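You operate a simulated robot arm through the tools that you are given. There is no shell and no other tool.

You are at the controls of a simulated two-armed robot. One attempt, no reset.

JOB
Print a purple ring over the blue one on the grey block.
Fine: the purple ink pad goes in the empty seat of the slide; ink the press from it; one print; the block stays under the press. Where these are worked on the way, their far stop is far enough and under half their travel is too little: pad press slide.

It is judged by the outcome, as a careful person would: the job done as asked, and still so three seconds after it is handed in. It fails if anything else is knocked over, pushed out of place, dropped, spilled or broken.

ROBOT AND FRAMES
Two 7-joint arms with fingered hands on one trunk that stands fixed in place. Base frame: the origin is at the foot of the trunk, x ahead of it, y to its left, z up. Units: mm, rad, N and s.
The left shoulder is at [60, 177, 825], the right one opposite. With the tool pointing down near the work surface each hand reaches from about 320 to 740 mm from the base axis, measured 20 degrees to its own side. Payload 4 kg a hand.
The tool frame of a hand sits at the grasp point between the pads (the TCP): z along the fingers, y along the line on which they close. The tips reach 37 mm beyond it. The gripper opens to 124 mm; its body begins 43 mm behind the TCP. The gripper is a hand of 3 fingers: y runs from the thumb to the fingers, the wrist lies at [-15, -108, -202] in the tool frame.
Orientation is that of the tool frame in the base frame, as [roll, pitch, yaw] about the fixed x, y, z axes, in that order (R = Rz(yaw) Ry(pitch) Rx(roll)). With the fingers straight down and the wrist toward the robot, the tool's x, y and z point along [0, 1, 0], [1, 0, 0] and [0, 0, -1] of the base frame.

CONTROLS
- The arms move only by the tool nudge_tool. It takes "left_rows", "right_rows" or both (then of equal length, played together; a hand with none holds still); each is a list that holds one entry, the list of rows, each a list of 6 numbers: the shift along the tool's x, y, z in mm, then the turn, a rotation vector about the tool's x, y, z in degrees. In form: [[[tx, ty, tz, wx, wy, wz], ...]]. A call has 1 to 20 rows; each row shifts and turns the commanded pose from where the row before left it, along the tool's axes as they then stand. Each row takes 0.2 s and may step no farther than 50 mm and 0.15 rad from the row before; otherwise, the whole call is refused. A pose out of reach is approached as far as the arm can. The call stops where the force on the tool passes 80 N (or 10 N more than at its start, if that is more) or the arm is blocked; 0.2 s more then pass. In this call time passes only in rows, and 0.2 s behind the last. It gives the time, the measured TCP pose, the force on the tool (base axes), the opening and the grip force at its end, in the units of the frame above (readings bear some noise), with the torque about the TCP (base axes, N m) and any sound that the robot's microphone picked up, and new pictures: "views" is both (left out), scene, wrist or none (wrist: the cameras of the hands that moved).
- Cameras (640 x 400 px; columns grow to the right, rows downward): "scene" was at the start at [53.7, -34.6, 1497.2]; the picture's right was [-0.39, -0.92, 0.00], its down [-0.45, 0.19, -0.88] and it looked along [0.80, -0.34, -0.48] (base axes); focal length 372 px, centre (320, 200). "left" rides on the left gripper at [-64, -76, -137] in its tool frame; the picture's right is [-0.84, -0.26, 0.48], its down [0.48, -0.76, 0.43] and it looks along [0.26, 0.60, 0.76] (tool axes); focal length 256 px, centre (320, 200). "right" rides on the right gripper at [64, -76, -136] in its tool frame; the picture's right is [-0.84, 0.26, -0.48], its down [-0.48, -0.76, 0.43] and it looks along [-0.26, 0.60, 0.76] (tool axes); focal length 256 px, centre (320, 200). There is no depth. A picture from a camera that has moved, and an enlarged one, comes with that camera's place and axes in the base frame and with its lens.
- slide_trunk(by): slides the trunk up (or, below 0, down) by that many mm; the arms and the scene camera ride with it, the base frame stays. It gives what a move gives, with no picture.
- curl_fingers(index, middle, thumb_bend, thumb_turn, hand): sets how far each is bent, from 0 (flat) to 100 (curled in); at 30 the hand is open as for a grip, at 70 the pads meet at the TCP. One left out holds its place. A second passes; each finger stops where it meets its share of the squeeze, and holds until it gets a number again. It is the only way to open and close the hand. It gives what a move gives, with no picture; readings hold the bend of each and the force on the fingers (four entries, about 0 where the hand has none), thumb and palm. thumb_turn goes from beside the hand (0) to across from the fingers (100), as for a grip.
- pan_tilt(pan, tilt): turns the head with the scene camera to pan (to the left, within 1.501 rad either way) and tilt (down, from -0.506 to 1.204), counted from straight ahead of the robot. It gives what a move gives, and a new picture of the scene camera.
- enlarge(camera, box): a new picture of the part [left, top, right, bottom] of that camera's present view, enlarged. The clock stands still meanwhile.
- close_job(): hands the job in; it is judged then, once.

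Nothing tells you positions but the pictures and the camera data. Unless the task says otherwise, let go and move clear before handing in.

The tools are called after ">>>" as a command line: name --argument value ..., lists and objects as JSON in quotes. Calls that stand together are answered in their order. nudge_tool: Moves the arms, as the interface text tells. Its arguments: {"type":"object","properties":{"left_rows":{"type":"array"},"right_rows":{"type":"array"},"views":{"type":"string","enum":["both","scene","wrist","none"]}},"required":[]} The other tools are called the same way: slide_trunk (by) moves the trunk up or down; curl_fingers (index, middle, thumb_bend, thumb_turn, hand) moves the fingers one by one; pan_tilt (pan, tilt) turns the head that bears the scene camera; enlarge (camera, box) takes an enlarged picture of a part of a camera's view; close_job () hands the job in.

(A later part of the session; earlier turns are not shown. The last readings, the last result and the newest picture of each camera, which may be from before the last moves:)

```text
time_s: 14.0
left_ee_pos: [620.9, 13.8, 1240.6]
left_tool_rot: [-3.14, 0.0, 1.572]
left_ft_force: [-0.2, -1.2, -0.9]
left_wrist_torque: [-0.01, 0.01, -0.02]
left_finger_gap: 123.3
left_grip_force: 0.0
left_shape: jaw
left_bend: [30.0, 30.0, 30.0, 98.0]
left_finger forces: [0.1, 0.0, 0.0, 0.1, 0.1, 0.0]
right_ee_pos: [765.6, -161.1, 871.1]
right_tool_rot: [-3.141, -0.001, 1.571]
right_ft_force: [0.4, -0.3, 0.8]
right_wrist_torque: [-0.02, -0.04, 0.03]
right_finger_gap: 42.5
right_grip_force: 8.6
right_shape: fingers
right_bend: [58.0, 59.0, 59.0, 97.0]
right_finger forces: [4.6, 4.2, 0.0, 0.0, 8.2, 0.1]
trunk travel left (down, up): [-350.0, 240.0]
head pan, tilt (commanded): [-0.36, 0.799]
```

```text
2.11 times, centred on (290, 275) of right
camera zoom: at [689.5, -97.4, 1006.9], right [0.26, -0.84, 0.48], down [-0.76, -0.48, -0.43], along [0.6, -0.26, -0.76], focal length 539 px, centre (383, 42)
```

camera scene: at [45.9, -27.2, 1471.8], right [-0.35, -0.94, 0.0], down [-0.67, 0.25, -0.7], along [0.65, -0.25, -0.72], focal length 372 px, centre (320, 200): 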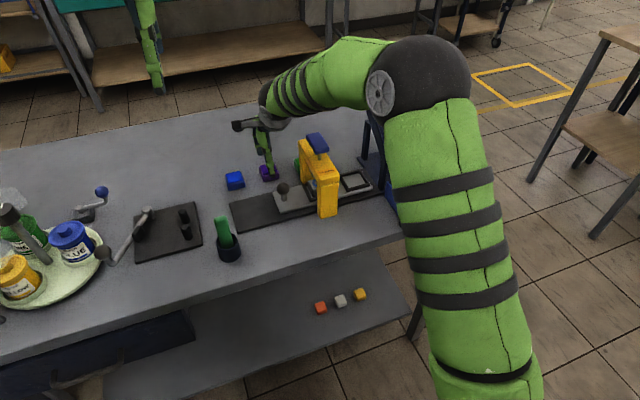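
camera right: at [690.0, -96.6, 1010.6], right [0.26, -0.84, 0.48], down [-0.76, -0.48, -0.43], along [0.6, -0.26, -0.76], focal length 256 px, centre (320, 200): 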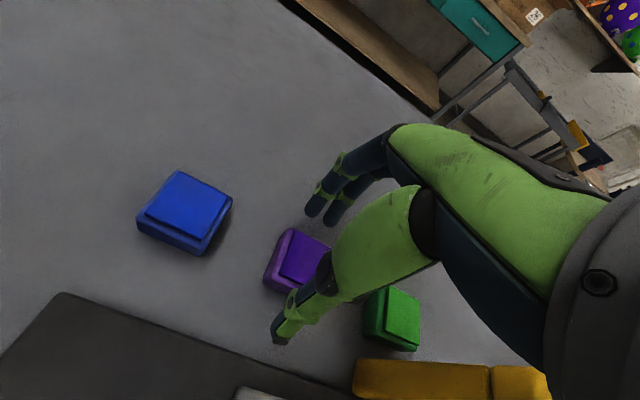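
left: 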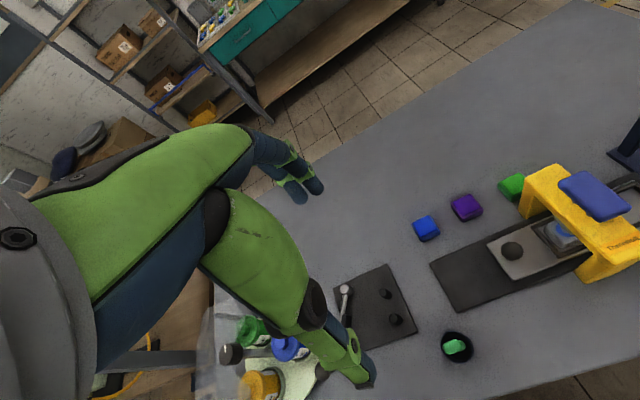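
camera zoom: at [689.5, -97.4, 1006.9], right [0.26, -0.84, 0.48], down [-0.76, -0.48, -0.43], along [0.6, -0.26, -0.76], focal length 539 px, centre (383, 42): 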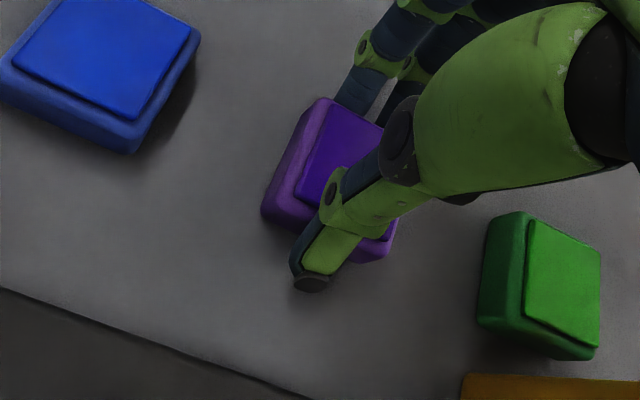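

The pad is gripped at 42.5 mm with 8.6 N. I'll firm it up a bit and lift slowly.

>>> curl_fingers --hand "right" --index 66 --middle 66 --thumb_bend 66

>>> nudge_tool --right_rows '[[[0, 0, -5, 0, 0, 0], [0, 0, -8, 0, 0, 0], [0, 0, -10, 0, 0, 0]]]' --views "none"

>>> enlarge --camera "scene" --box '[240, 135, 310, 195]'

>>> enlarge --camera "right" --box '[240, 180, 340, 370]'

```text
time_s: 15.0
left_ee_pos: [620.3, 13.0, 1239.4]
left_tool_rot: [3.141, 0.0, 1.57]
left_ft_force: [-0.3, -0.6, 0.0]
left_wrist_torque: [0.0, 0.0, 0.01]
left_finger_gap: 123.9
left_grip_force: 0.1
left_shape: jaw
left_bend: [30.0, 30.0, 30.0, 98.0]
left_finger forces: [0.0, 0.1, 0.1, 0.0, 0.0, 0.0]
right_ee_pos: [765.5, -160.3, 871.0]
right_tool_rot: [3.141, -0.001, 1.571]
right_ft_force: [0.2, -0.5, 3.3]
right_wrist_torque: [-0.05, -0.11, 0.01]
right_finger_gap: 41.5
right_grip_force: 16.0
right_shape: fingers
right_bend: [59.0, 60.0, 60.0, 97.0]
right_finger forces: [8.9, 8.1, 0.0, 0.0, 15.1, 0.0]
trunk travel left (down, up): [-350.0, 240.0]
head pan, tilt (commanded): [-0.36, 0.799]
```

```text
time_s: 15.8
left_ee_pos: [621.9, 12.9, 1239.2]
left_tool_rot: [-3.141, -0.001, 1.571]
left_ft_force: [-0.9, 0.1, -0.1]
left_wrist_torque: [0.05, 0.01, -0.04]
left_finger_gap: 123.5
left_grip_force: 0.1
left_shape: jaw
left_bend: [30.0, 30.0, 30.0, 98.0]
left_finger forces: [0.0, 0.0, 0.1, 0.0, 0.0, 0.1]
right_ee_pos: [766.9, -160.9, 894.0]
right_tool_rot: [3.141, -0.003, 1.57]
right_ft_force: [0.3, -0.7, 0.3]
right_wrist_torque: [-0.03, 0.0, 0.01]
right_finger_gap: 41.8
right_grip_force: 15.5
right_shape: fingers
right_bend: [59.0, 60.0, 60.0, 96.0]
right_finger forces: [8.7, 7.7, 0.0, 0.0, 15.0, 0.0]
trunk travel left (down, up): [-350.0, 240.0]
head pan, tilt (commanded): [-0.36, 0.799]
```

```text
6.67 times, centred on (275, 165) of scene
camera zoom: at [45.7, -27.3, 1471.8], right [-0.35, -0.94, 0.0], down [-0.67, 0.25, -0.7], along [0.65, -0.25, -0.72], focal length 2481 px, centre (620, 433)
```

zoom: 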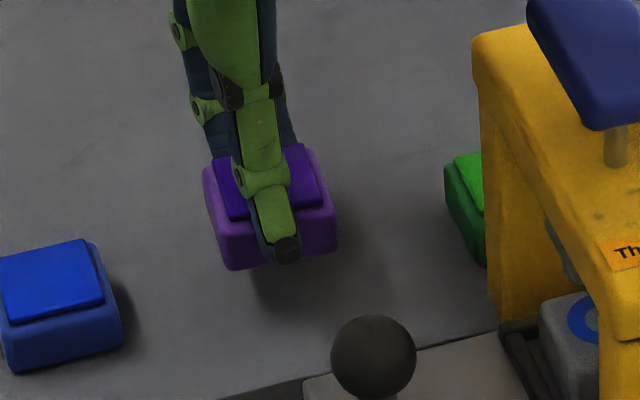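

```text
2.11 times, centred on (290, 275) of right
camera zoom: at [689.7, -96.6, 1030.1], right [0.26, -0.84, 0.48], down [-0.76, -0.48, -0.43], along [0.6, -0.25, -0.76], focal length 539 px, centre (383, 42)
```

zoom: 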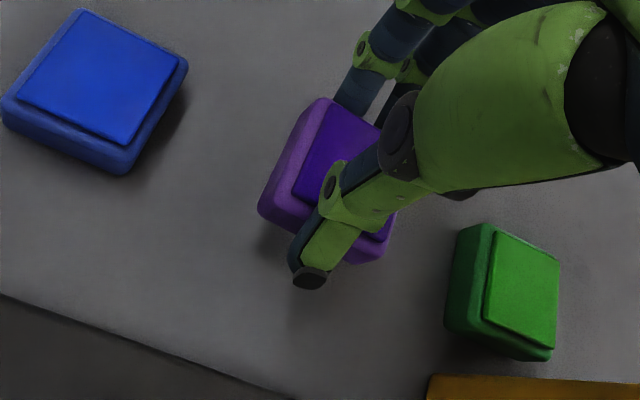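

The pad is off the table, level and centred on the thumb. I'll lift high, pass over the press and stop above the empty seat.

>>> nudge_tool --right_rows '[[[0, 0, -40, 0, 0, 0], [0, 0, -40, 0, 0, 0], [0, 0, -40, 0, 0, 0], [0, 0, -40, 0, 0, 0], [0, 0, -36, 0, 0, 0], [-31.2, -18.7, 0, 0, 0, 0], [-31.2, -18.7, 0, 0, 0, 0], [-31.2, -18.7, 0, 0, 0, 0], [-31.2, -18.7, 0, 0, 0, 0], [-31.2, -18.7, 0, 0, 0, 0], [-31.2, -18.7, 0, 0, 0, 0]]]' --views "both"

>>> enlarge --camera "right" --box '[200, 220, 340, 400]'

>>> enlarge --camera "scene" --box '[300, 100, 440, 220]'

>>> enlarge --camera "left" --box '[520, 100, 640, 250]'

```text
time_s: 18.2
left_ee_pos: [620.8, 12.7, 1239.6]
left_tool_rot: [-3.141, 0.0, 1.57]
left_ft_force: [-0.3, -0.1, -0.1]
left_wrist_torque: [0.03, -0.01, 0.02]
left_finger_gap: 123.5
left_grip_force: 0.1
left_shape: jaw
left_bend: [30.0, 30.0, 30.0, 98.0]
left_finger forces: [0.1, 0.0, 0.0, 0.0, 0.0, 0.0]
right_ee_pos: [653.3, -348.1, 1089.5]
right_tool_rot: [-3.141, 0.001, 1.571]
right_ft_force: [-0.2, 0.2, -0.3]
right_wrist_torque: [-0.01, -0.04, 0.01]
right_finger_gap: 41.5
right_grip_force: 15.3
right_shape: fingers
right_bend: [59.0, 60.0, 60.0, 96.0]
right_finger forces: [8.6, 7.5, 0.1, 0.1, 14.9, 0.0]
trunk travel left (down, up): [-350.0, 240.0]
head pan, tilt (commanded): [-0.36, 0.799]
camera scene: at [45.4, -27.7, 1471.8], right [-0.35, -0.94, 0.0], down [-0.67, 0.25, -0.7], along [0.65, -0.24, -0.72], focal length 372 px, centre (320, 200)
camera right: at [576.3, -284.4, 1225.8], right [0.26, -0.84, 0.48], down [-0.76, -0.48, -0.43], along [0.6, -0.25, -0.76], focal length 256 px, centre (320, 200)
```

scene: 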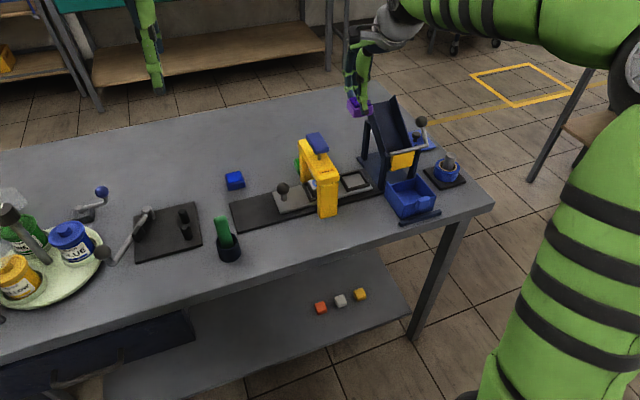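
right: 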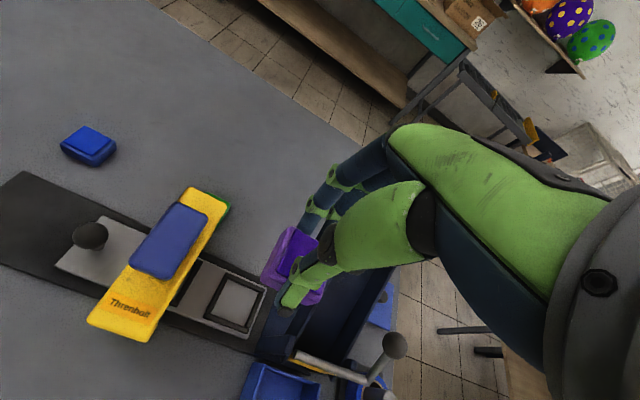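

```text
2.22 times, centred on (270, 310) of right
camera zoom: at [576.3, -284.4, 1225.8], right [0.26, -0.84, 0.48], down [-0.76, -0.48, -0.43], along [0.6, -0.25, -0.76], focal length 569 px, centre (431, -44)
```

zoom: 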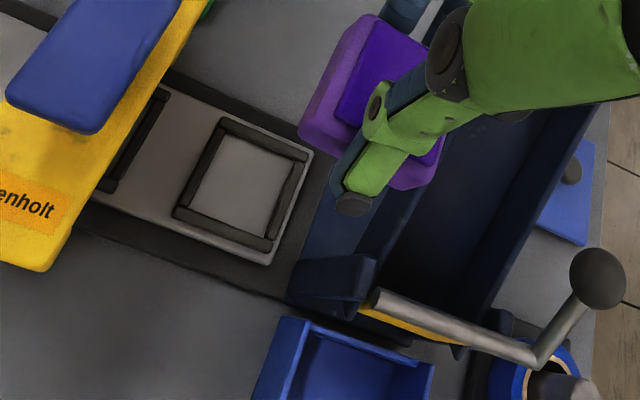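

```text
3.33 times, centred on (370, 160) of scene
camera zoom: at [45.4, -27.7, 1471.8], right [-0.35, -0.94, 0.0], down [-0.67, 0.25, -0.7], along [0.65, -0.24, -0.72], focal length 1241 px, centre (153, 333)
```

zoom: 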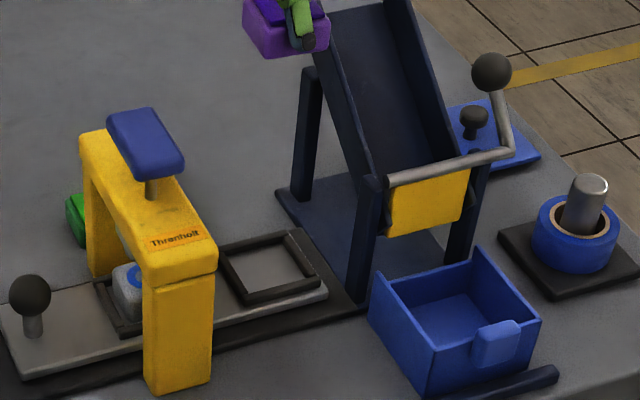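

```text
2.67 times, centred on (580, 175) of left
camera zoom: at [544.1, -49.9, 1377.3], right [-0.26, -0.84, -0.48], down [-0.76, 0.48, -0.43], along [0.6, 0.26, -0.76], focal length 683 px, centre (-373, 267)
```

zoom: 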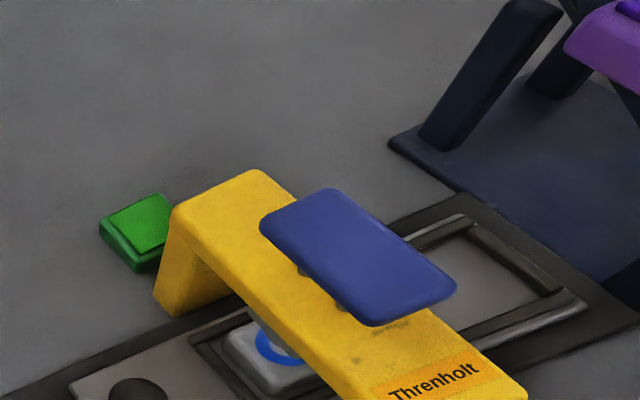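

I'm above the seat. I'll zoom tightly on the seat frame from the wrist and scene cameras to fix its centre.

>>> enlarge --camera "right" --box '[195, 265, 275, 335]'

>>> enlarge --camera "right" --box '[250, 215, 340, 315]'

>>> enlarge --camera "scene" --box '[330, 160, 390, 205]'

>>> enlarge --camera "scene" --box '[335, 80, 395, 130]'

```text
5.71 times, centred on (235, 300) of right
camera zoom: at [576.3, -284.4, 1225.8], right [0.26, -0.84, 0.48], down [-0.76, -0.48, -0.43], along [0.6, -0.25, -0.76], focal length 1463 px, centre (806, -371)
```

zoom: 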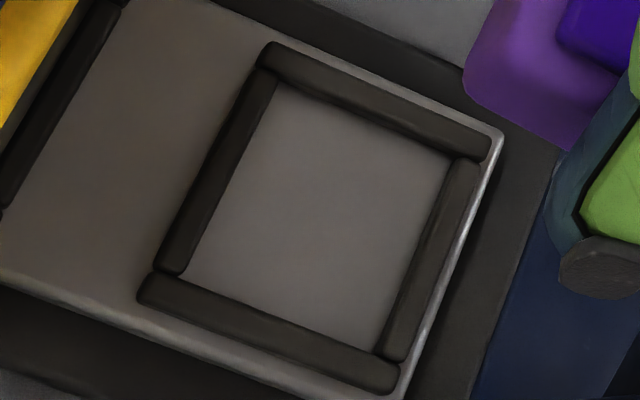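

```text
4.00 times, centred on (295, 265) of right
camera zoom: at [576.3, -284.4, 1225.8], right [0.26, -0.84, 0.48], down [-0.76, -0.48, -0.43], along [0.6, -0.25, -0.76], focal length 1024 px, centre (420, -60)
```

zoom: 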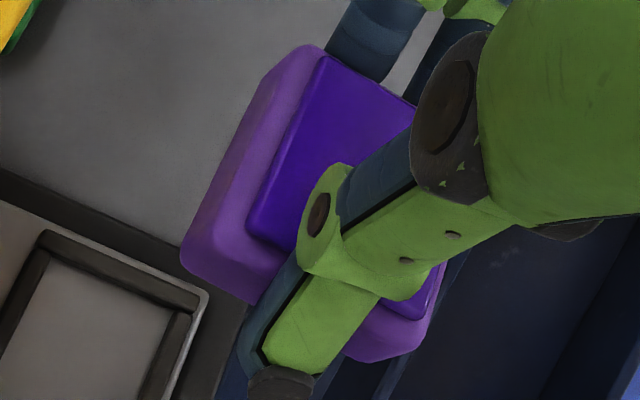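

```text
8.89 times, centred on (360, 182) of scene
camera zoom: at [45.4, -27.7, 1471.8], right [-0.35, -0.94, 0.0], down [-0.67, 0.25, -0.7], along [0.65, -0.24, -0.72], focal length 3308 px, centre (-36, 356)
```

zoom: 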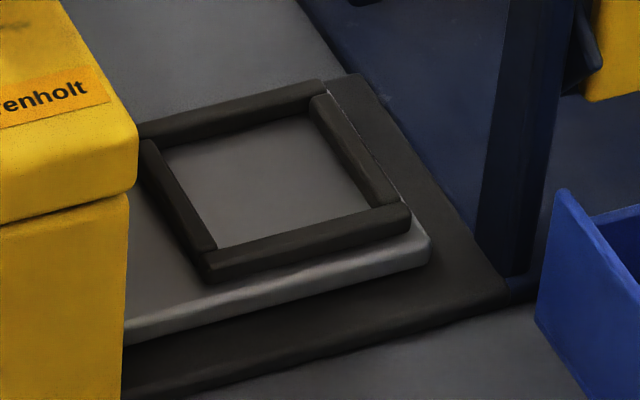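

```text
8.00 times, centred on (365, 105) of scene
camera zoom: at [45.4, -27.7, 1471.8], right [-0.35, -0.94, 0.0], down [-0.67, 0.25, -0.7], along [0.65, -0.24, -0.72], focal length 2978 px, centre (-40, 960)
```

zoom: 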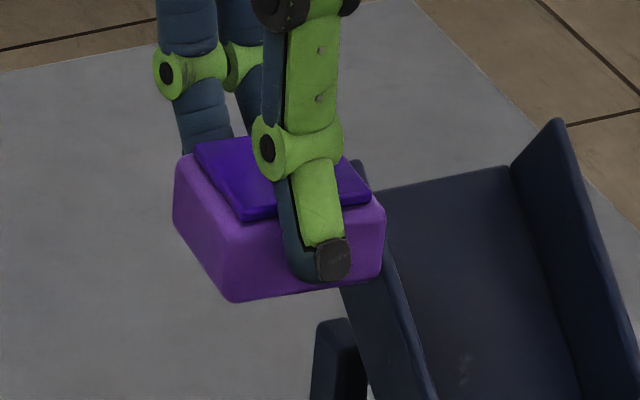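

I get the seat centre at about (649,-345), square to the base axes, with the pad in hand about 2 mm too far in x and perhaps yawed a few degrees. The fit is tight, so I'll zoom on the held pad to measure its yaw.

>>> enlarge --camera "right" --box '[255, 220, 320, 310]'

>>> enlarge --camera "scene" --box '[344, 92, 380, 122]'

>>> enlarge --camera "left" --box '[600, 60, 640, 120]'

```text
4.44 times, centred on (288, 265) of right
camera zoom: at [576.3, -284.4, 1225.8], right [0.26, -0.84, 0.48], down [-0.76, -0.48, -0.43], along [0.6, -0.25, -0.76], focal length 1138 px, centre (464, -89)
```

zoom: 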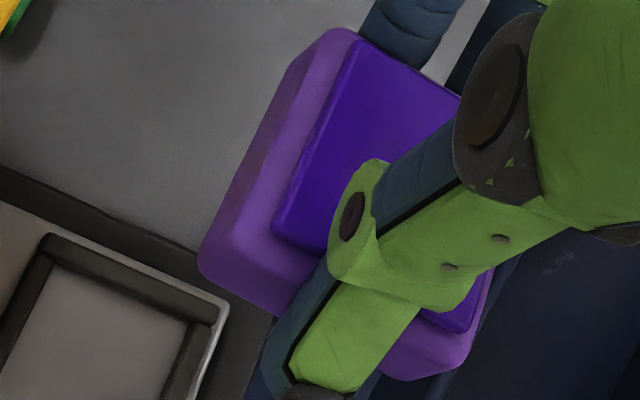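

```text
13.33 times, centred on (362, 107) of scene
camera zoom: at [45.4, -27.7, 1471.8], right [-0.35, -0.94, 0.0], down [-0.67, 0.25, -0.7], along [0.65, -0.24, -0.72], focal length 4963 px, centre (-240, 1440)
```

zoom: 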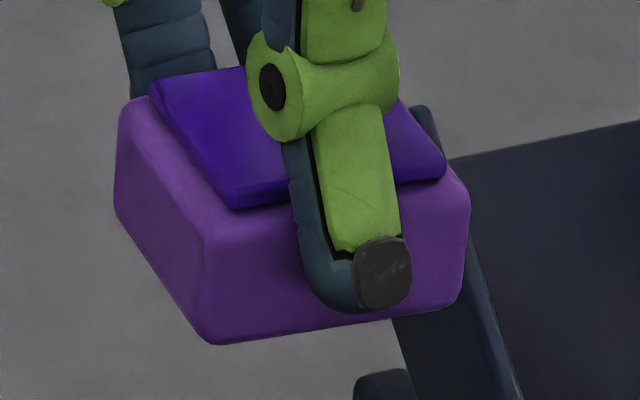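

```text
6.67 times, centred on (620, 90) of left
camera zoom: at [544.1, -49.9, 1377.3], right [-0.26, -0.84, -0.48], down [-0.76, 0.48, -0.43], along [0.6, 0.26, -0.76], focal length 1707 px, centre (-1680, 933)
```

zoom: 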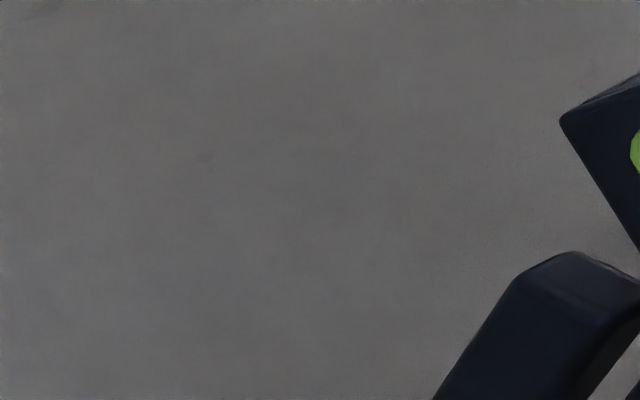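

The held pad measures about -2.7° of yaw and needs about -2 mm in x. I'll turn the hand +3° about vertical, shift it and descend partway.

>>> nudge_tool --right_rows '[[[0, -2, 0, 0, 0, -3], [0, 0, 30, 0, 0, 0], [0, 0, 30, 0, 0, 0], [0, 0, 30, 0, 0, 0], [0, 0, 30, 0, 0, 0], [0, 0, 20, 0, 0, 0]]]' --views "both"

>>> enlarge --camera "right" --box '[210, 220, 330, 340]'

>>> enlarge --camera "scene" --box '[320, 120, 400, 200]'

```text
time_s: 19.6
left_ee_pos: [620.1, 13.0, 1240.0]
left_tool_rot: [3.141, -0.001, 1.572]
left_ft_force: [0.0, 0.8, 0.5]
left_wrist_torque: [0.0, 0.03, -0.01]
left_finger_gap: 123.7
left_grip_force: 0.0
left_shape: jaw
left_bend: [30.0, 30.0, 30.0, 98.0]
left_finger forces: [0.1, 0.0, 0.0, 0.1, 0.0, 0.0]
right_ee_pos: [652.1, -350.2, 950.1]
right_tool_rot: [3.142, -0.001, 1.625]
right_ft_force: [-0.2, 0.0, -1.7]
right_wrist_torque: [-0.01, 0.02, 0.01]
right_finger_gap: 41.2
right_grip_force: 15.5
right_shape: fingers
right_bend: [59.0, 60.0, 60.0, 96.0]
right_finger forces: [8.5, 7.4, 0.1, 0.0, 14.7, 0.0]
trunk travel left (down, up): [-350.0, 240.0]
head pan, tilt (commanded): [-0.36, 0.799]
camera scene: at [45.9, -27.5, 1471.8], right [-0.35, -0.94, 0.0], down [-0.67, 0.25, -0.7], along [0.65, -0.25, -0.72], focal length 372 px, centre (320, 200)
camera right: at [572.6, -290.3, 1085.9], right [0.3, -0.82, 0.48], down [-0.73, -0.52, -0.43], along [0.61, -0.22, -0.76], focal length 256 px, centre (320, 200)
```

scene: 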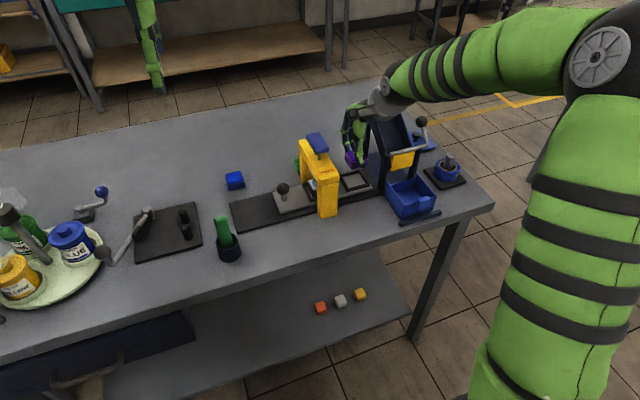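
right: 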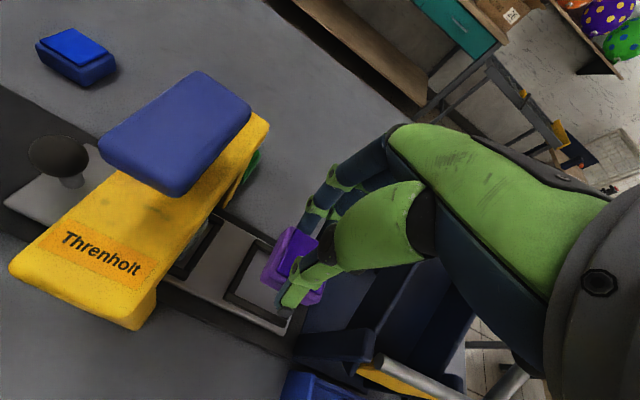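

```text
3.33 times, centred on (270, 280) of right
camera zoom: at [572.6, -290.3, 1085.9], right [0.3, -0.82, 0.48], down [-0.73, -0.52, -0.43], along [0.61, -0.22, -0.76], focal length 853 px, centre (487, -67)
```

zoom: 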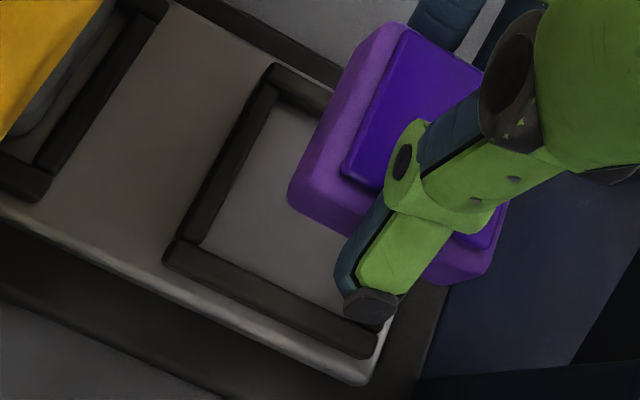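

```text
5.00 times, centred on (360, 160) of scene
camera zoom: at [45.9, -27.5, 1471.8], right [-0.35, -0.94, 0.0], down [-0.67, 0.25, -0.7], along [0.65, -0.25, -0.72], focal length 1861 px, centre (120, 400)
```

zoom: 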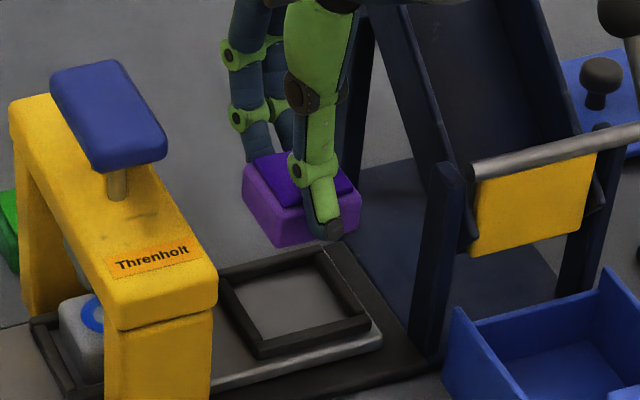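

The yaw is now near zero. I'll check the remaining offset of pad to seat from tighter zooms.

>>> enlarge --camera "scene" --box '[338, 142, 390, 196]'

>>> enlarge --camera "right" --box '[250, 220, 320, 300]'

>>> enlarge --camera "right" --box '[215, 230, 305, 340]'

```text
7.41 times, centred on (364, 169) of scene
camera zoom: at [45.9, -27.5, 1471.8], right [-0.35, -0.94, 0.0], down [-0.67, 0.25, -0.7], along [0.65, -0.25, -0.72], focal length 2757 px, centre (-6, 430)
```

zoom: 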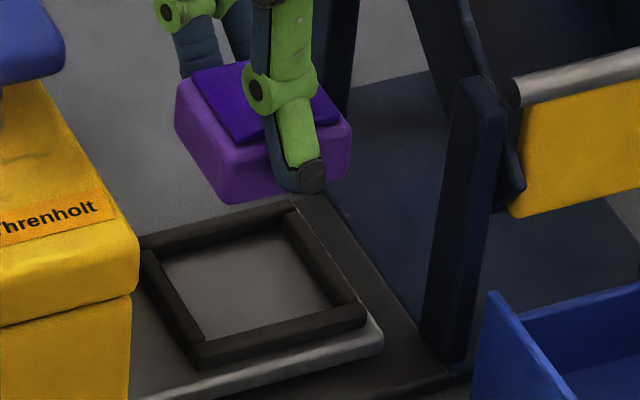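

```text
5.00 times, centred on (285, 260) of right
camera zoom: at [572.6, -290.3, 1085.9], right [0.3, -0.82, 0.48], down [-0.73, -0.52, -0.43], along [0.61, -0.22, -0.76], focal length 1280 px, centre (495, -100)
```

zoom: 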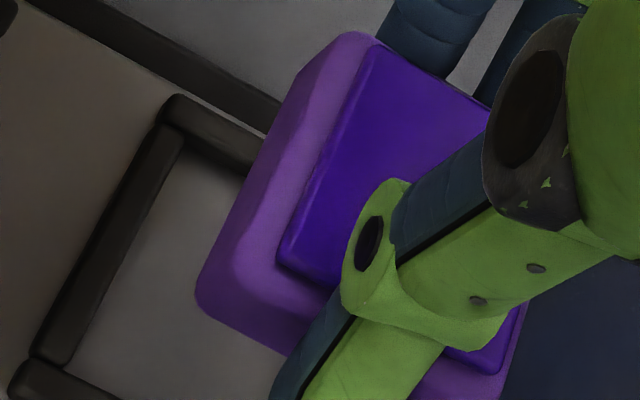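

```text
3.64 times, centred on (260, 285) of right
camera zoom: at [572.6, -290.3, 1085.9], right [0.3, -0.82, 0.48], down [-0.73, -0.52, -0.43], along [0.61, -0.22, -0.76], focal length 931 px, centre (538, -109)
```

zoom: 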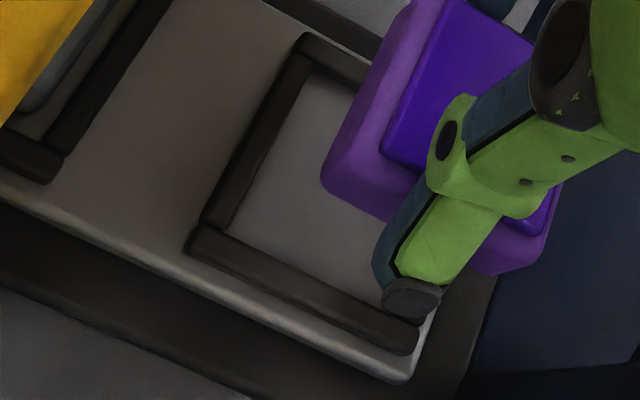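

The offset is about (+0.5,-1) mm. I'll correct it and descend to about 10 mm above the frame, then re-measure.

>>> nudge_tool --right_rows '[[[1.1, -0.5, 14, 0, 0, 0], [0, 0, 14, 0, 0, 0], [0, 0, 12, 0, 0, 0], [0, 0, 0, 0, 0, 0]]]' --views "none"

>>> enlarge --camera "scene" --box '[338, 150, 390, 200]'

>>> enlarge --camera "right" --box '[225, 220, 325, 330]'

```text
time_s: 20.6
left_ee_pos: [620.2, 14.3, 1241.1]
left_tool_rot: [-3.14, 0.0, 1.57]
left_ft_force: [0.4, 0.2, -0.5]
left_wrist_torque: [-0.01, 0.01, 0.0]
left_finger_gap: 123.9
left_grip_force: 0.1
left_shape: jaw
left_bend: [30.0, 30.0, 30.0, 98.0]
left_finger forces: [0.1, 0.1, 0.0, 0.0, 0.0, 0.1]
right_ee_pos: [652.2, -346.3, 909.0]
right_tool_rot: [3.142, 0.0, 1.624]
right_ft_force: [-0.6, 0.2, -0.3]
right_wrist_torque: [0.02, -0.02, -0.03]
right_finger_gap: 41.4
right_grip_force: 15.9
right_shape: fingers
right_bend: [59.0, 60.0, 60.0, 96.0]
right_finger forces: [8.5, 7.4, 0.0, 0.1, 14.8, 0.1]
trunk travel left (down, up): [-350.0, 240.0]
head pan, tilt (commanded): [-0.36, 0.799]
```

```text
8.00 times, centred on (364, 175) of scene
camera zoom: at [45.8, -27.4, 1471.8], right [-0.35, -0.94, 0.0], down [-0.67, 0.25, -0.7], along [0.65, -0.25, -0.72], focal length 2978 px, centre (-32, 400)
```

zoom: 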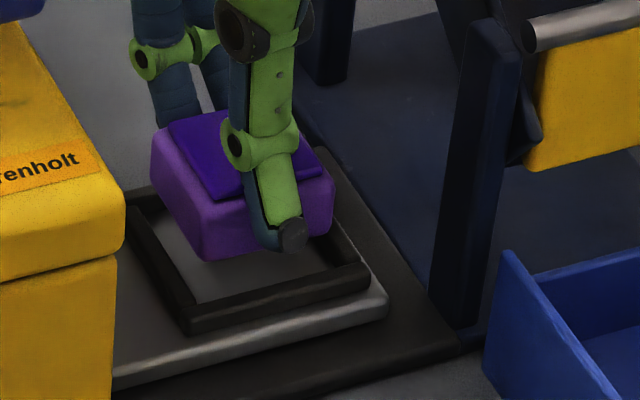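

```text
3.64 times, centred on (275, 275) of right
camera zoom: at [572.0, -287.9, 1045.4], right [0.3, -0.82, 0.48], down [-0.73, -0.52, -0.43], along [0.61, -0.22, -0.76], focal length 931 px, centre (484, -73)
```

zoom: 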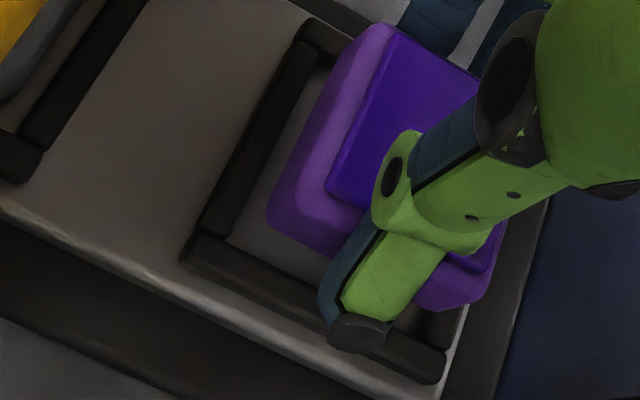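

The closest view says the pad should go about -1.8 mm in x and -0.9 mm in y. I'll apply that and come down to just above the frame.

>>> nudge_tool --right_rows '[[[-0.8, -1.85, 4, 0, 0, 0], [0, 0, 4, 0, 0, 0], [0, 0, 0, 0, 0, 0]]]' --views "none"

>>> enlarge --camera "scene" --box '[338, 155, 390, 200]'

>>> enlarge --camera "right" --box '[230, 220, 320, 320]'

```text
time_s: 21.4
left_ee_pos: [621.4, 13.7, 1240.5]
left_tool_rot: [-3.141, 0.0, 1.57]
left_ft_force: [0.4, -0.9, -0.1]
left_wrist_torque: [0.0, 0.01, 0.03]
left_finger_gap: 123.5
left_grip_force: 0.3
left_shape: jaw
left_bend: [30.0, 30.0, 30.0, 98.0]
left_finger forces: [0.0, 0.1, 0.0, 0.0, 0.0, 0.0]
right_ee_pos: [650.3, -347.5, 901.2]
right_tool_rot: [-3.141, 0.0, 1.622]
right_ft_force: [0.4, -0.6, -0.6]
right_wrist_torque: [0.01, 0.0, 0.0]
right_finger_gap: 41.3
right_grip_force: 15.4
right_shape: fingers
right_bend: [59.0, 60.0, 60.0, 96.0]
right_finger forces: [8.5, 7.4, 0.0, 0.1, 14.7, 0.2]
trunk travel left (down, up): [-350.0, 240.0]
head pan, tilt (commanded): [-0.36, 0.799]
```

```text
8.89 times, centred on (364, 178) of scene
camera zoom: at [45.8, -27.4, 1471.8], right [-0.35, -0.94, 0.0], down [-0.67, 0.25, -0.7], along [0.65, -0.25, -0.72], focal length 3308 px, centre (-71, 400)
```

zoom: 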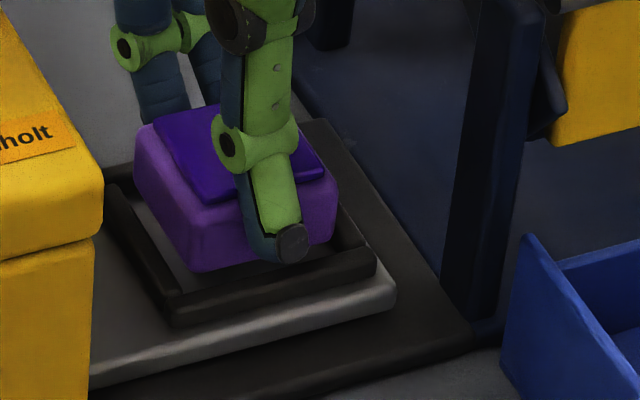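

```text
4.00 times, centred on (275, 270) of right
camera zoom: at [569.7, -287.9, 1037.8], right [0.3, -0.82, 0.48], down [-0.73, -0.52, -0.43], along [0.61, -0.22, -0.76], focal length 1024 px, centre (500, -80)
```

zoom: 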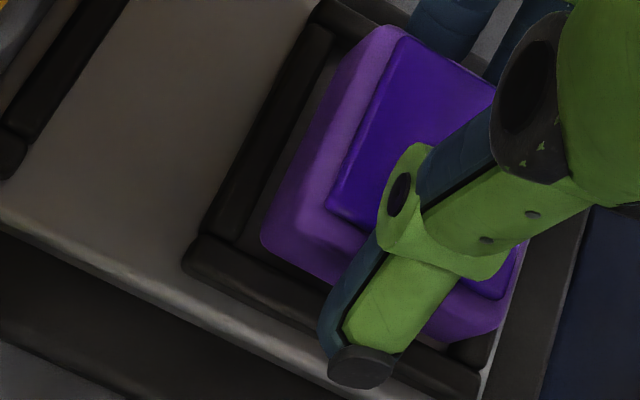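

The pad bottom sits just above the frame. A tighter look at the pad-to-frame corners comes before the last drop.

>>> enlarge --camera "scene" --box '[344, 162, 380, 194]'

>>> enlarge --camera "right" --box '[245, 222, 310, 302]'

>>> enlarge --camera "right" --box '[280, 250, 330, 320]'

```text
12.50 times, centred on (362, 178) of scene
camera zoom: at [45.8, -27.4, 1471.8], right [-0.35, -0.94, 0.0], down [-0.67, 0.25, -0.7], along [0.65, -0.25, -0.72], focal length 4652 px, centre (-205, 475)
```

zoom: 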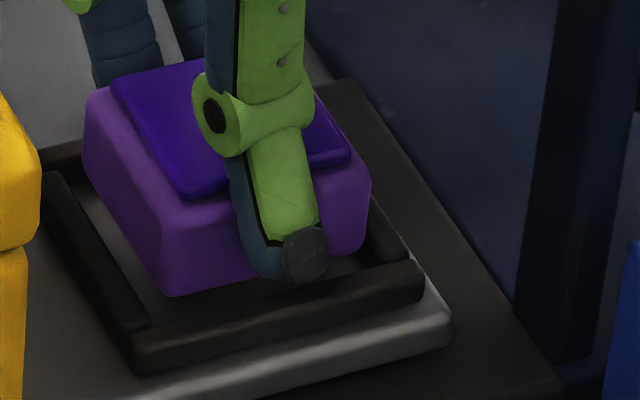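

```text
5.00 times, centred on (278, 262) of right
camera zoom: at [569.7, -287.9, 1037.8], right [0.3, -0.82, 0.48], down [-0.73, -0.52, -0.43], along [0.61, -0.22, -0.76], focal length 1280 px, centre (532, -110)
```

zoom: 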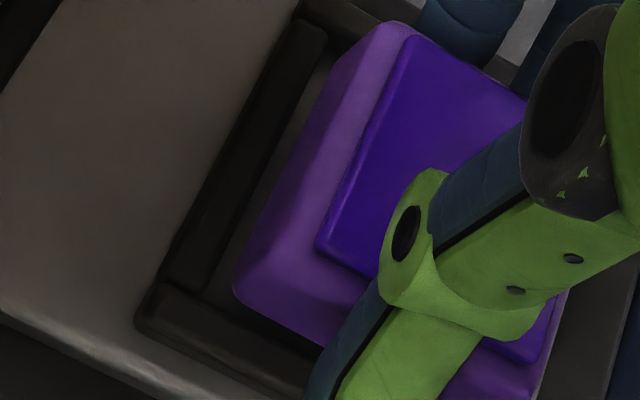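

```text
5.71 times, centred on (305, 285) of right
camera zoom: at [569.7, -287.9, 1037.8], right [0.3, -0.82, 0.48], down [-0.73, -0.52, -0.43], along [0.61, -0.22, -0.76], focal length 1463 px, centre (406, -286)
```

zoom: 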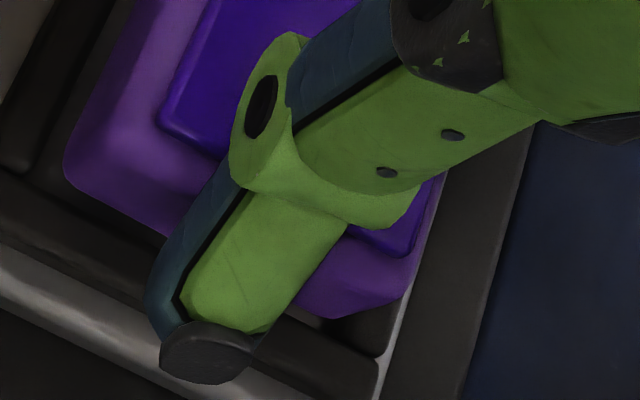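

The offsets are under about 1 mm, so I'll apply a small correction and lower gently, watching the force.

>>> nudge_tool --right_rows '[[[0.78, 0.44, 2, 0, 0, 0], [0, 0, 2, 0, 0, 0], [0, 0, 0, 0, 0, 0]]]' --views "none"

>>> nudge_tool --right_rows '[[[0, 0, 2, 0, 0, 0], [0, 0, 0, 0, 0, 0]]]' --views "none"

>>> enlarge --camera "scene" --box '[344, 162, 380, 194]'

>>> enlarge --camera "right" --box '[245, 222, 325, 312]'

```text
time_s: 22.2
left_ee_pos: [621.5, 12.6, 1240.1]
left_tool_rot: [-3.141, 0.002, 1.57]
left_ft_force: [-0.1, -0.2, 0.0]
left_wrist_torque: [0.01, -0.04, 0.02]
left_finger_gap: 123.6
left_grip_force: 0.0
left_shape: jaw
left_bend: [30.0, 30.0, 30.0, 98.0]
left_finger forces: [0.1, 0.0, 0.0, 0.1, 0.0, 0.0]
right_ee_pos: [650.1, -346.1, 899.2]
right_tool_rot: [3.139, 0.0, 1.623]
right_ft_force: [1.2, 0.2, 3.6]
right_wrist_torque: [0.01, 0.07, -0.01]
right_finger_gap: 41.6
right_grip_force: 17.0
right_shape: fingers
right_bend: [59.0, 60.0, 60.0, 96.0]
right_finger forces: [8.7, 7.7, 0.0, 0.0, 17.1, 0.1]
trunk travel left (down, up): [-350.0, 240.0]
head pan, tilt (commanded): [-0.36, 0.799]
```

```text
time_s: 22.8
left_ee_pos: [619.4, 14.2, 1240.7]
left_tool_rot: [3.141, -0.001, 1.571]
left_ft_force: [0.0, 0.0, -0.5]
left_wrist_torque: [0.04, -0.03, 0.0]
left_finger_gap: 123.7
left_grip_force: 0.0
left_shape: jaw
left_bend: [30.0, 30.0, 30.0, 98.0]
left_finger forces: [0.1, 0.0, 0.1, 0.0, 0.0, 0.0]
right_ee_pos: [649.9, -347.3, 897.1]
right_tool_rot: [3.137, 0.0, 1.624]
right_ft_force: [1.4, -0.1, 13.3]
right_wrist_torque: [0.06, 0.29, 0.0]
right_finger_gap: 41.7
right_grip_force: 20.1
right_shape: fingers
right_bend: [59.0, 60.0, 60.0, 96.0]
right_finger forces: [9.2, 8.4, 0.1, 0.0, 21.7, 0.0]
trunk travel left (down, up): [-350.0, 240.0]
head pan, tilt (commanded): [-0.36, 0.799]
```

```text
12.50 times, centred on (362, 178) of scene
camera zoom: at [44.9, -26.9, 1472.0], right [-0.35, -0.94, 0.0], down [-0.67, 0.25, -0.7], along [0.65, -0.25, -0.72], focal length 4652 px, centre (-205, 475)
```

zoom: 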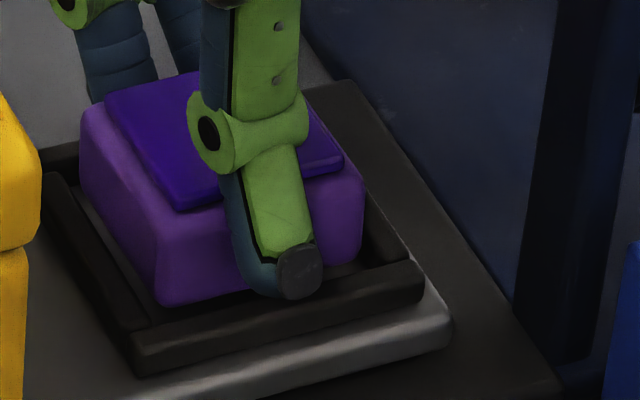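

```text
4.44 times, centred on (285, 267) of right
camera zoom: at [569.7, -287.4, 1033.2], right [0.3, -0.82, 0.48], down [-0.73, -0.52, -0.44], along [0.61, -0.22, -0.76], focal length 1138 px, centre (476, -98)
```

zoom: 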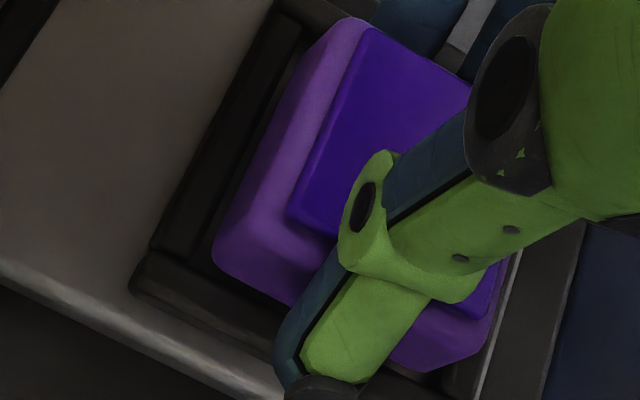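

The light contact appears to be the thumb tip on the front bar. The pad is already just inside the frame and centred, so I'll open the fingers slightly to let it settle into the seat.

>>> curl_fingers --hand "right" --index 53 --middle 53 --thumb_bend 53

>>> enlarge --camera "scene" --box '[344, 162, 380, 194]'

>>> enlarge --camera "right" --box '[245, 222, 325, 312]'

```text
time_s: 23.8
left_ee_pos: [621.4, 12.7, 1239.5]
left_tool_rot: [-3.141, 0.0, 1.57]
left_ft_force: [-0.1, -0.6, -0.1]
left_wrist_torque: [0.01, 0.0, -0.01]
left_finger_gap: 123.6
left_grip_force: 0.1
left_shape: jaw
left_bend: [30.0, 30.0, 30.0, 98.0]
left_finger forces: [0.1, 0.0, 0.0, 0.0, 0.0, 0.1]
right_ee_pos: [650.3, -348.1, 895.0]
right_tool_rot: [3.141, -0.001, 1.621]
right_ft_force: [1.0, -0.1, 0.4]
right_wrist_torque: [-0.03, 0.0, 0.01]
right_finger_gap: 52.6
right_grip_force: 0.1
right_shape: fingers
right_bend: [53.0, 53.0, 53.0, 97.0]
right_finger forces: [0.0, 0.0, 0.1, 0.1, 0.1, 0.0]
trunk travel left (down, up): [-350.0, 240.0]
head pan, tilt (commanded): [-0.36, 0.799]
```

```text
12.50 times, centred on (362, 178) of scene
camera zoom: at [45.7, -27.3, 1471.8], right [-0.35, -0.94, 0.0], down [-0.67, 0.25, -0.7], along [0.65, -0.25, -0.72], focal length 4652 px, centre (-205, 475)
```

zoom: 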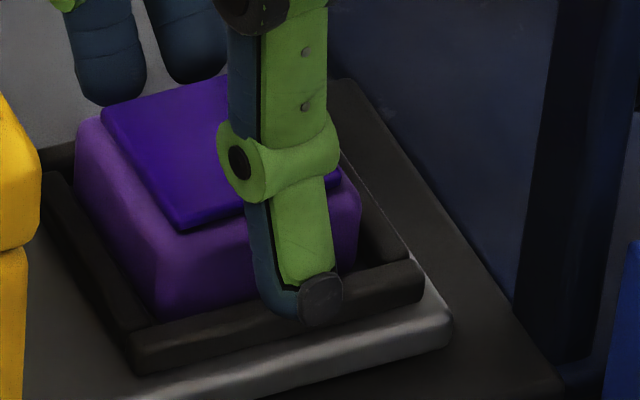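

```text
4.44 times, centred on (285, 267) of right
camera zoom: at [570.0, -287.7, 1031.8], right [0.3, -0.82, 0.48], down [-0.73, -0.52, -0.43], along [0.61, -0.22, -0.76], focal length 1138 px, centre (476, -98)
```

zoom: 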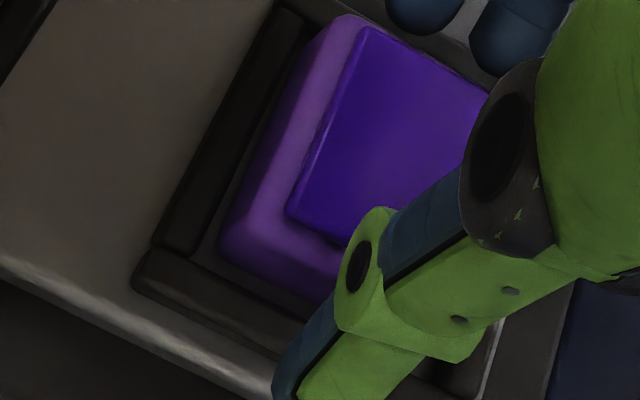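

The pad appears to have dropped into the seat. I'll lift the hand straight up and check.

>>> nudge_tool --right_rows '[[[0, 0, -10, 0, 0, 0], [0, 0, -30, 0, 0, 0], [0, 0, -40, 0, 0, 0], [0, 0, -40, 0, 0, 0], [0, 0, -40, 0, 0, 0]]]' --views "none"

>>> enlarge --camera "scene" --box '[335, 155, 395, 200]'

>>> enlarge --camera "right" --box '[180, 220, 320, 360]'

```text
time_s: 25.0
left_ee_pos: [620.4, 14.6, 1240.0]
left_tool_rot: [-3.14, 0.002, 1.571]
left_ft_force: [-0.5, 0.1, 0.8]
left_wrist_torque: [-0.02, 0.01, 0.03]
left_finger_gap: 123.7
left_grip_force: 0.1
left_shape: jaw
left_bend: [30.0, 30.0, 30.0, 98.0]
left_finger forces: [0.0, 0.0, 0.0, 0.0, 0.0, 0.0]
right_ee_pos: [648.7, -346.4, 1056.8]
right_tool_rot: [3.141, 0.0, 1.623]
right_ft_force: [0.8, 0.1, -0.3]
right_wrist_torque: [0.01, 0.0, 0.02]
right_finger_gap: 52.7
right_grip_force: 0.0
right_shape: fingers
right_bend: [53.0, 53.0, 53.0, 97.0]
right_finger forces: [0.0, 0.1, 0.0, 0.0, 0.0, 0.0]
trunk travel left (down, up): [-350.0, 240.0]
head pan, tilt (commanded): [-0.36, 0.799]
```

```text
8.89 times, centred on (365, 178) of scene
camera zoom: at [45.4, -27.3, 1471.8], right [-0.35, -0.94, 0.0], down [-0.67, 0.25, -0.7], along [0.65, -0.25, -0.72], focal length 3308 px, centre (-80, 400)
```

zoom: 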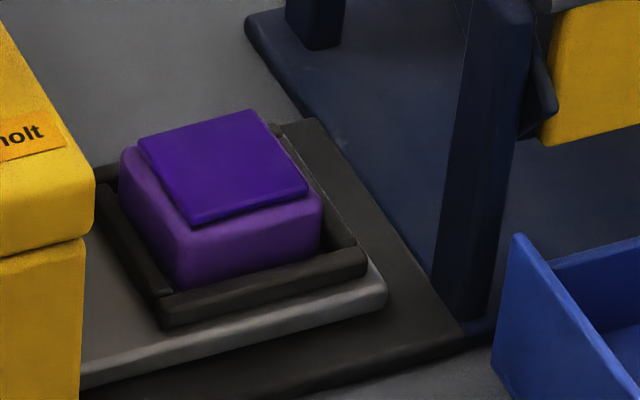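

```text
2.86 times, centred on (250, 290) of right
camera zoom: at [568.8, -287.5, 1192.8], right [0.3, -0.82, 0.48], down [-0.73, -0.52, -0.43], along [0.61, -0.22, -0.76], focal length 731 px, centre (520, -57)
```

zoom: 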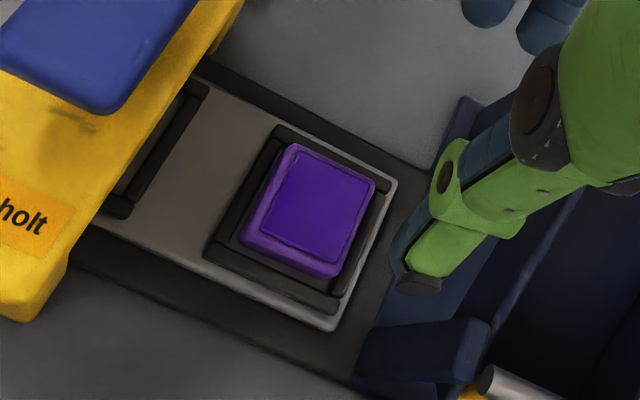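

The purple pad sits flat in the seat. Next I take the right hand over the press to the slide's knob at about (648.5,-164.5,880), straighten the yaw and open a little.

>>> nudge_tool --right_rows '[[[0, 0, -28, 0, 0, 3], [36, 0, 0, 0, 0, 0], [36, 0, 0, 0, 0, 0], [36, 0, 0, 0, 0, 0], [36, 0, 0, 0, 0, 0], [37, 0, 0, 0, 0, 0]]]' --views "none"

>>> curl_fingers --hand "right" --index 45 --middle 45 --thumb_bend 45

>>> enlarge --camera "right" --box '[160, 200, 360, 400]'

>>> enlarge --camera "scene" --box '[240, 60, 360, 220]'

>>> enlarge --camera "left" --box '[420, 100, 640, 300]'

```text
time_s: 26.4
left_ee_pos: [620.8, 14.8, 1239.8]
left_tool_rot: [3.14, 0.0, 1.571]
left_ft_force: [0.5, 0.4, -0.2]
left_wrist_torque: [-0.03, -0.02, -0.02]
left_finger_gap: 123.3
left_grip_force: 0.0
left_shape: jaw
left_bend: [30.0, 30.0, 30.0, 98.0]
left_finger forces: [0.0, 0.1, 0.0, 0.0, 0.0, 0.0]
right_ee_pos: [648.8, -162.3, 1082.3]
right_tool_rot: [3.141, 0.001, 1.569]
right_ft_force: [0.1, -0.9, -0.7]
right_wrist_torque: [0.01, -0.01, -0.03]
right_finger_gap: 52.8
right_grip_force: 0.0
right_shape: fingers
right_bend: [53.0, 53.0, 53.0, 98.0]
right_finger forces: [0.1, 0.1, 0.0, 0.0, 0.1, 0.0]
trunk travel left (down, up): [-350.0, 240.0]
head pan, tilt (commanded): [-0.36, 0.799]
```

```text
time_s: 27.4
left_ee_pos: [621.1, 13.5, 1239.1]
left_tool_rot: [-3.141, 0.001, 1.571]
left_ft_force: [-0.2, 0.5, -0.4]
left_wrist_torque: [0.01, 0.03, 0.02]
left_finger_gap: 123.3
left_grip_force: 0.0
left_shape: jaw
left_bend: [30.0, 30.0, 30.0, 98.0]
left_finger forces: [0.1, 0.0, 0.0, 0.0, 0.1, 0.0]
right_ee_pos: [650.6, -161.7, 1083.6]
right_tool_rot: [-3.14, 0.0, 1.571]
right_ft_force: [0.4, 0.1, 0.6]
right_wrist_torque: [-0.01, 0.02, 0.01]
right_finger_gap: 77.6
right_grip_force: 0.0
right_shape: fingers
right_bend: [45.0, 45.0, 45.0, 98.0]
right_finger forces: [0.0, 0.0, 0.0, 0.0, 0.1, 0.2]
trunk travel left (down, up): [-350.0, 240.0]
head pan, tilt (commanded): [-0.36, 0.799]
```

```text
2.00 times, centred on (260, 300) of right
camera zoom: at [572.4, -99.0, 1219.6], right [0.26, -0.84, 0.48], down [-0.76, -0.48, -0.43], along [0.6, -0.26, -0.76], focal length 512 px, centre (440, 0)
```

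zoom: 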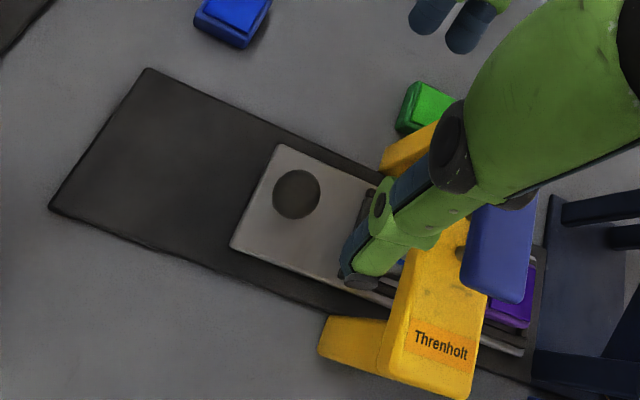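

```text
2.50 times, centred on (300, 140) of scene
camera zoom: at [45.7, -27.3, 1471.8], right [-0.35, -0.94, 0.0], down [-0.67, 0.25, -0.7], along [0.65, -0.25, -0.72], focal length 930 px, centre (370, 350)
```

zoom: 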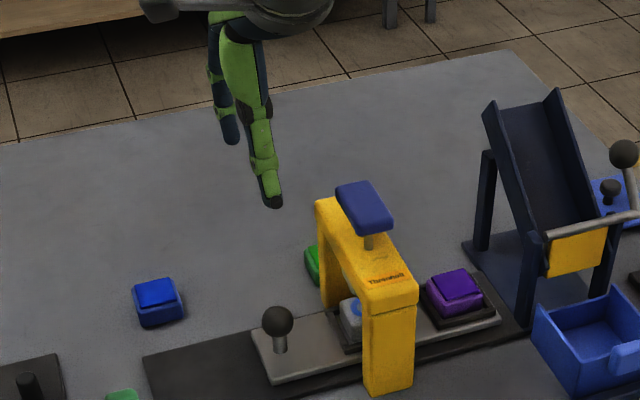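

```text
2.00 times, centred on (530, 200) of left
camera zoom: at [544.5, -49.5, 1377.2], right [-0.26, -0.84, -0.48], down [-0.76, 0.48, -0.43], along [0.6, 0.26, -0.76], focal length 512 px, centre (-100, 200)
```

zoom: 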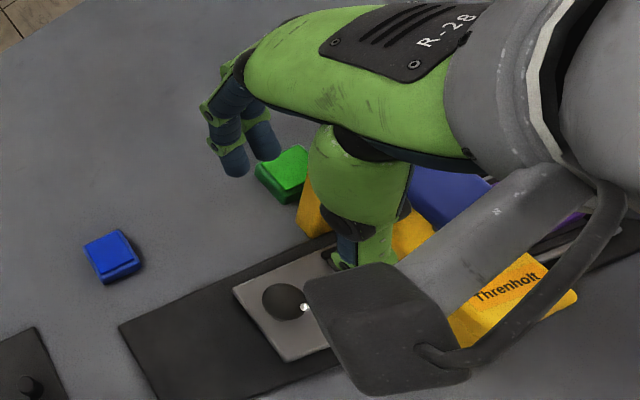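

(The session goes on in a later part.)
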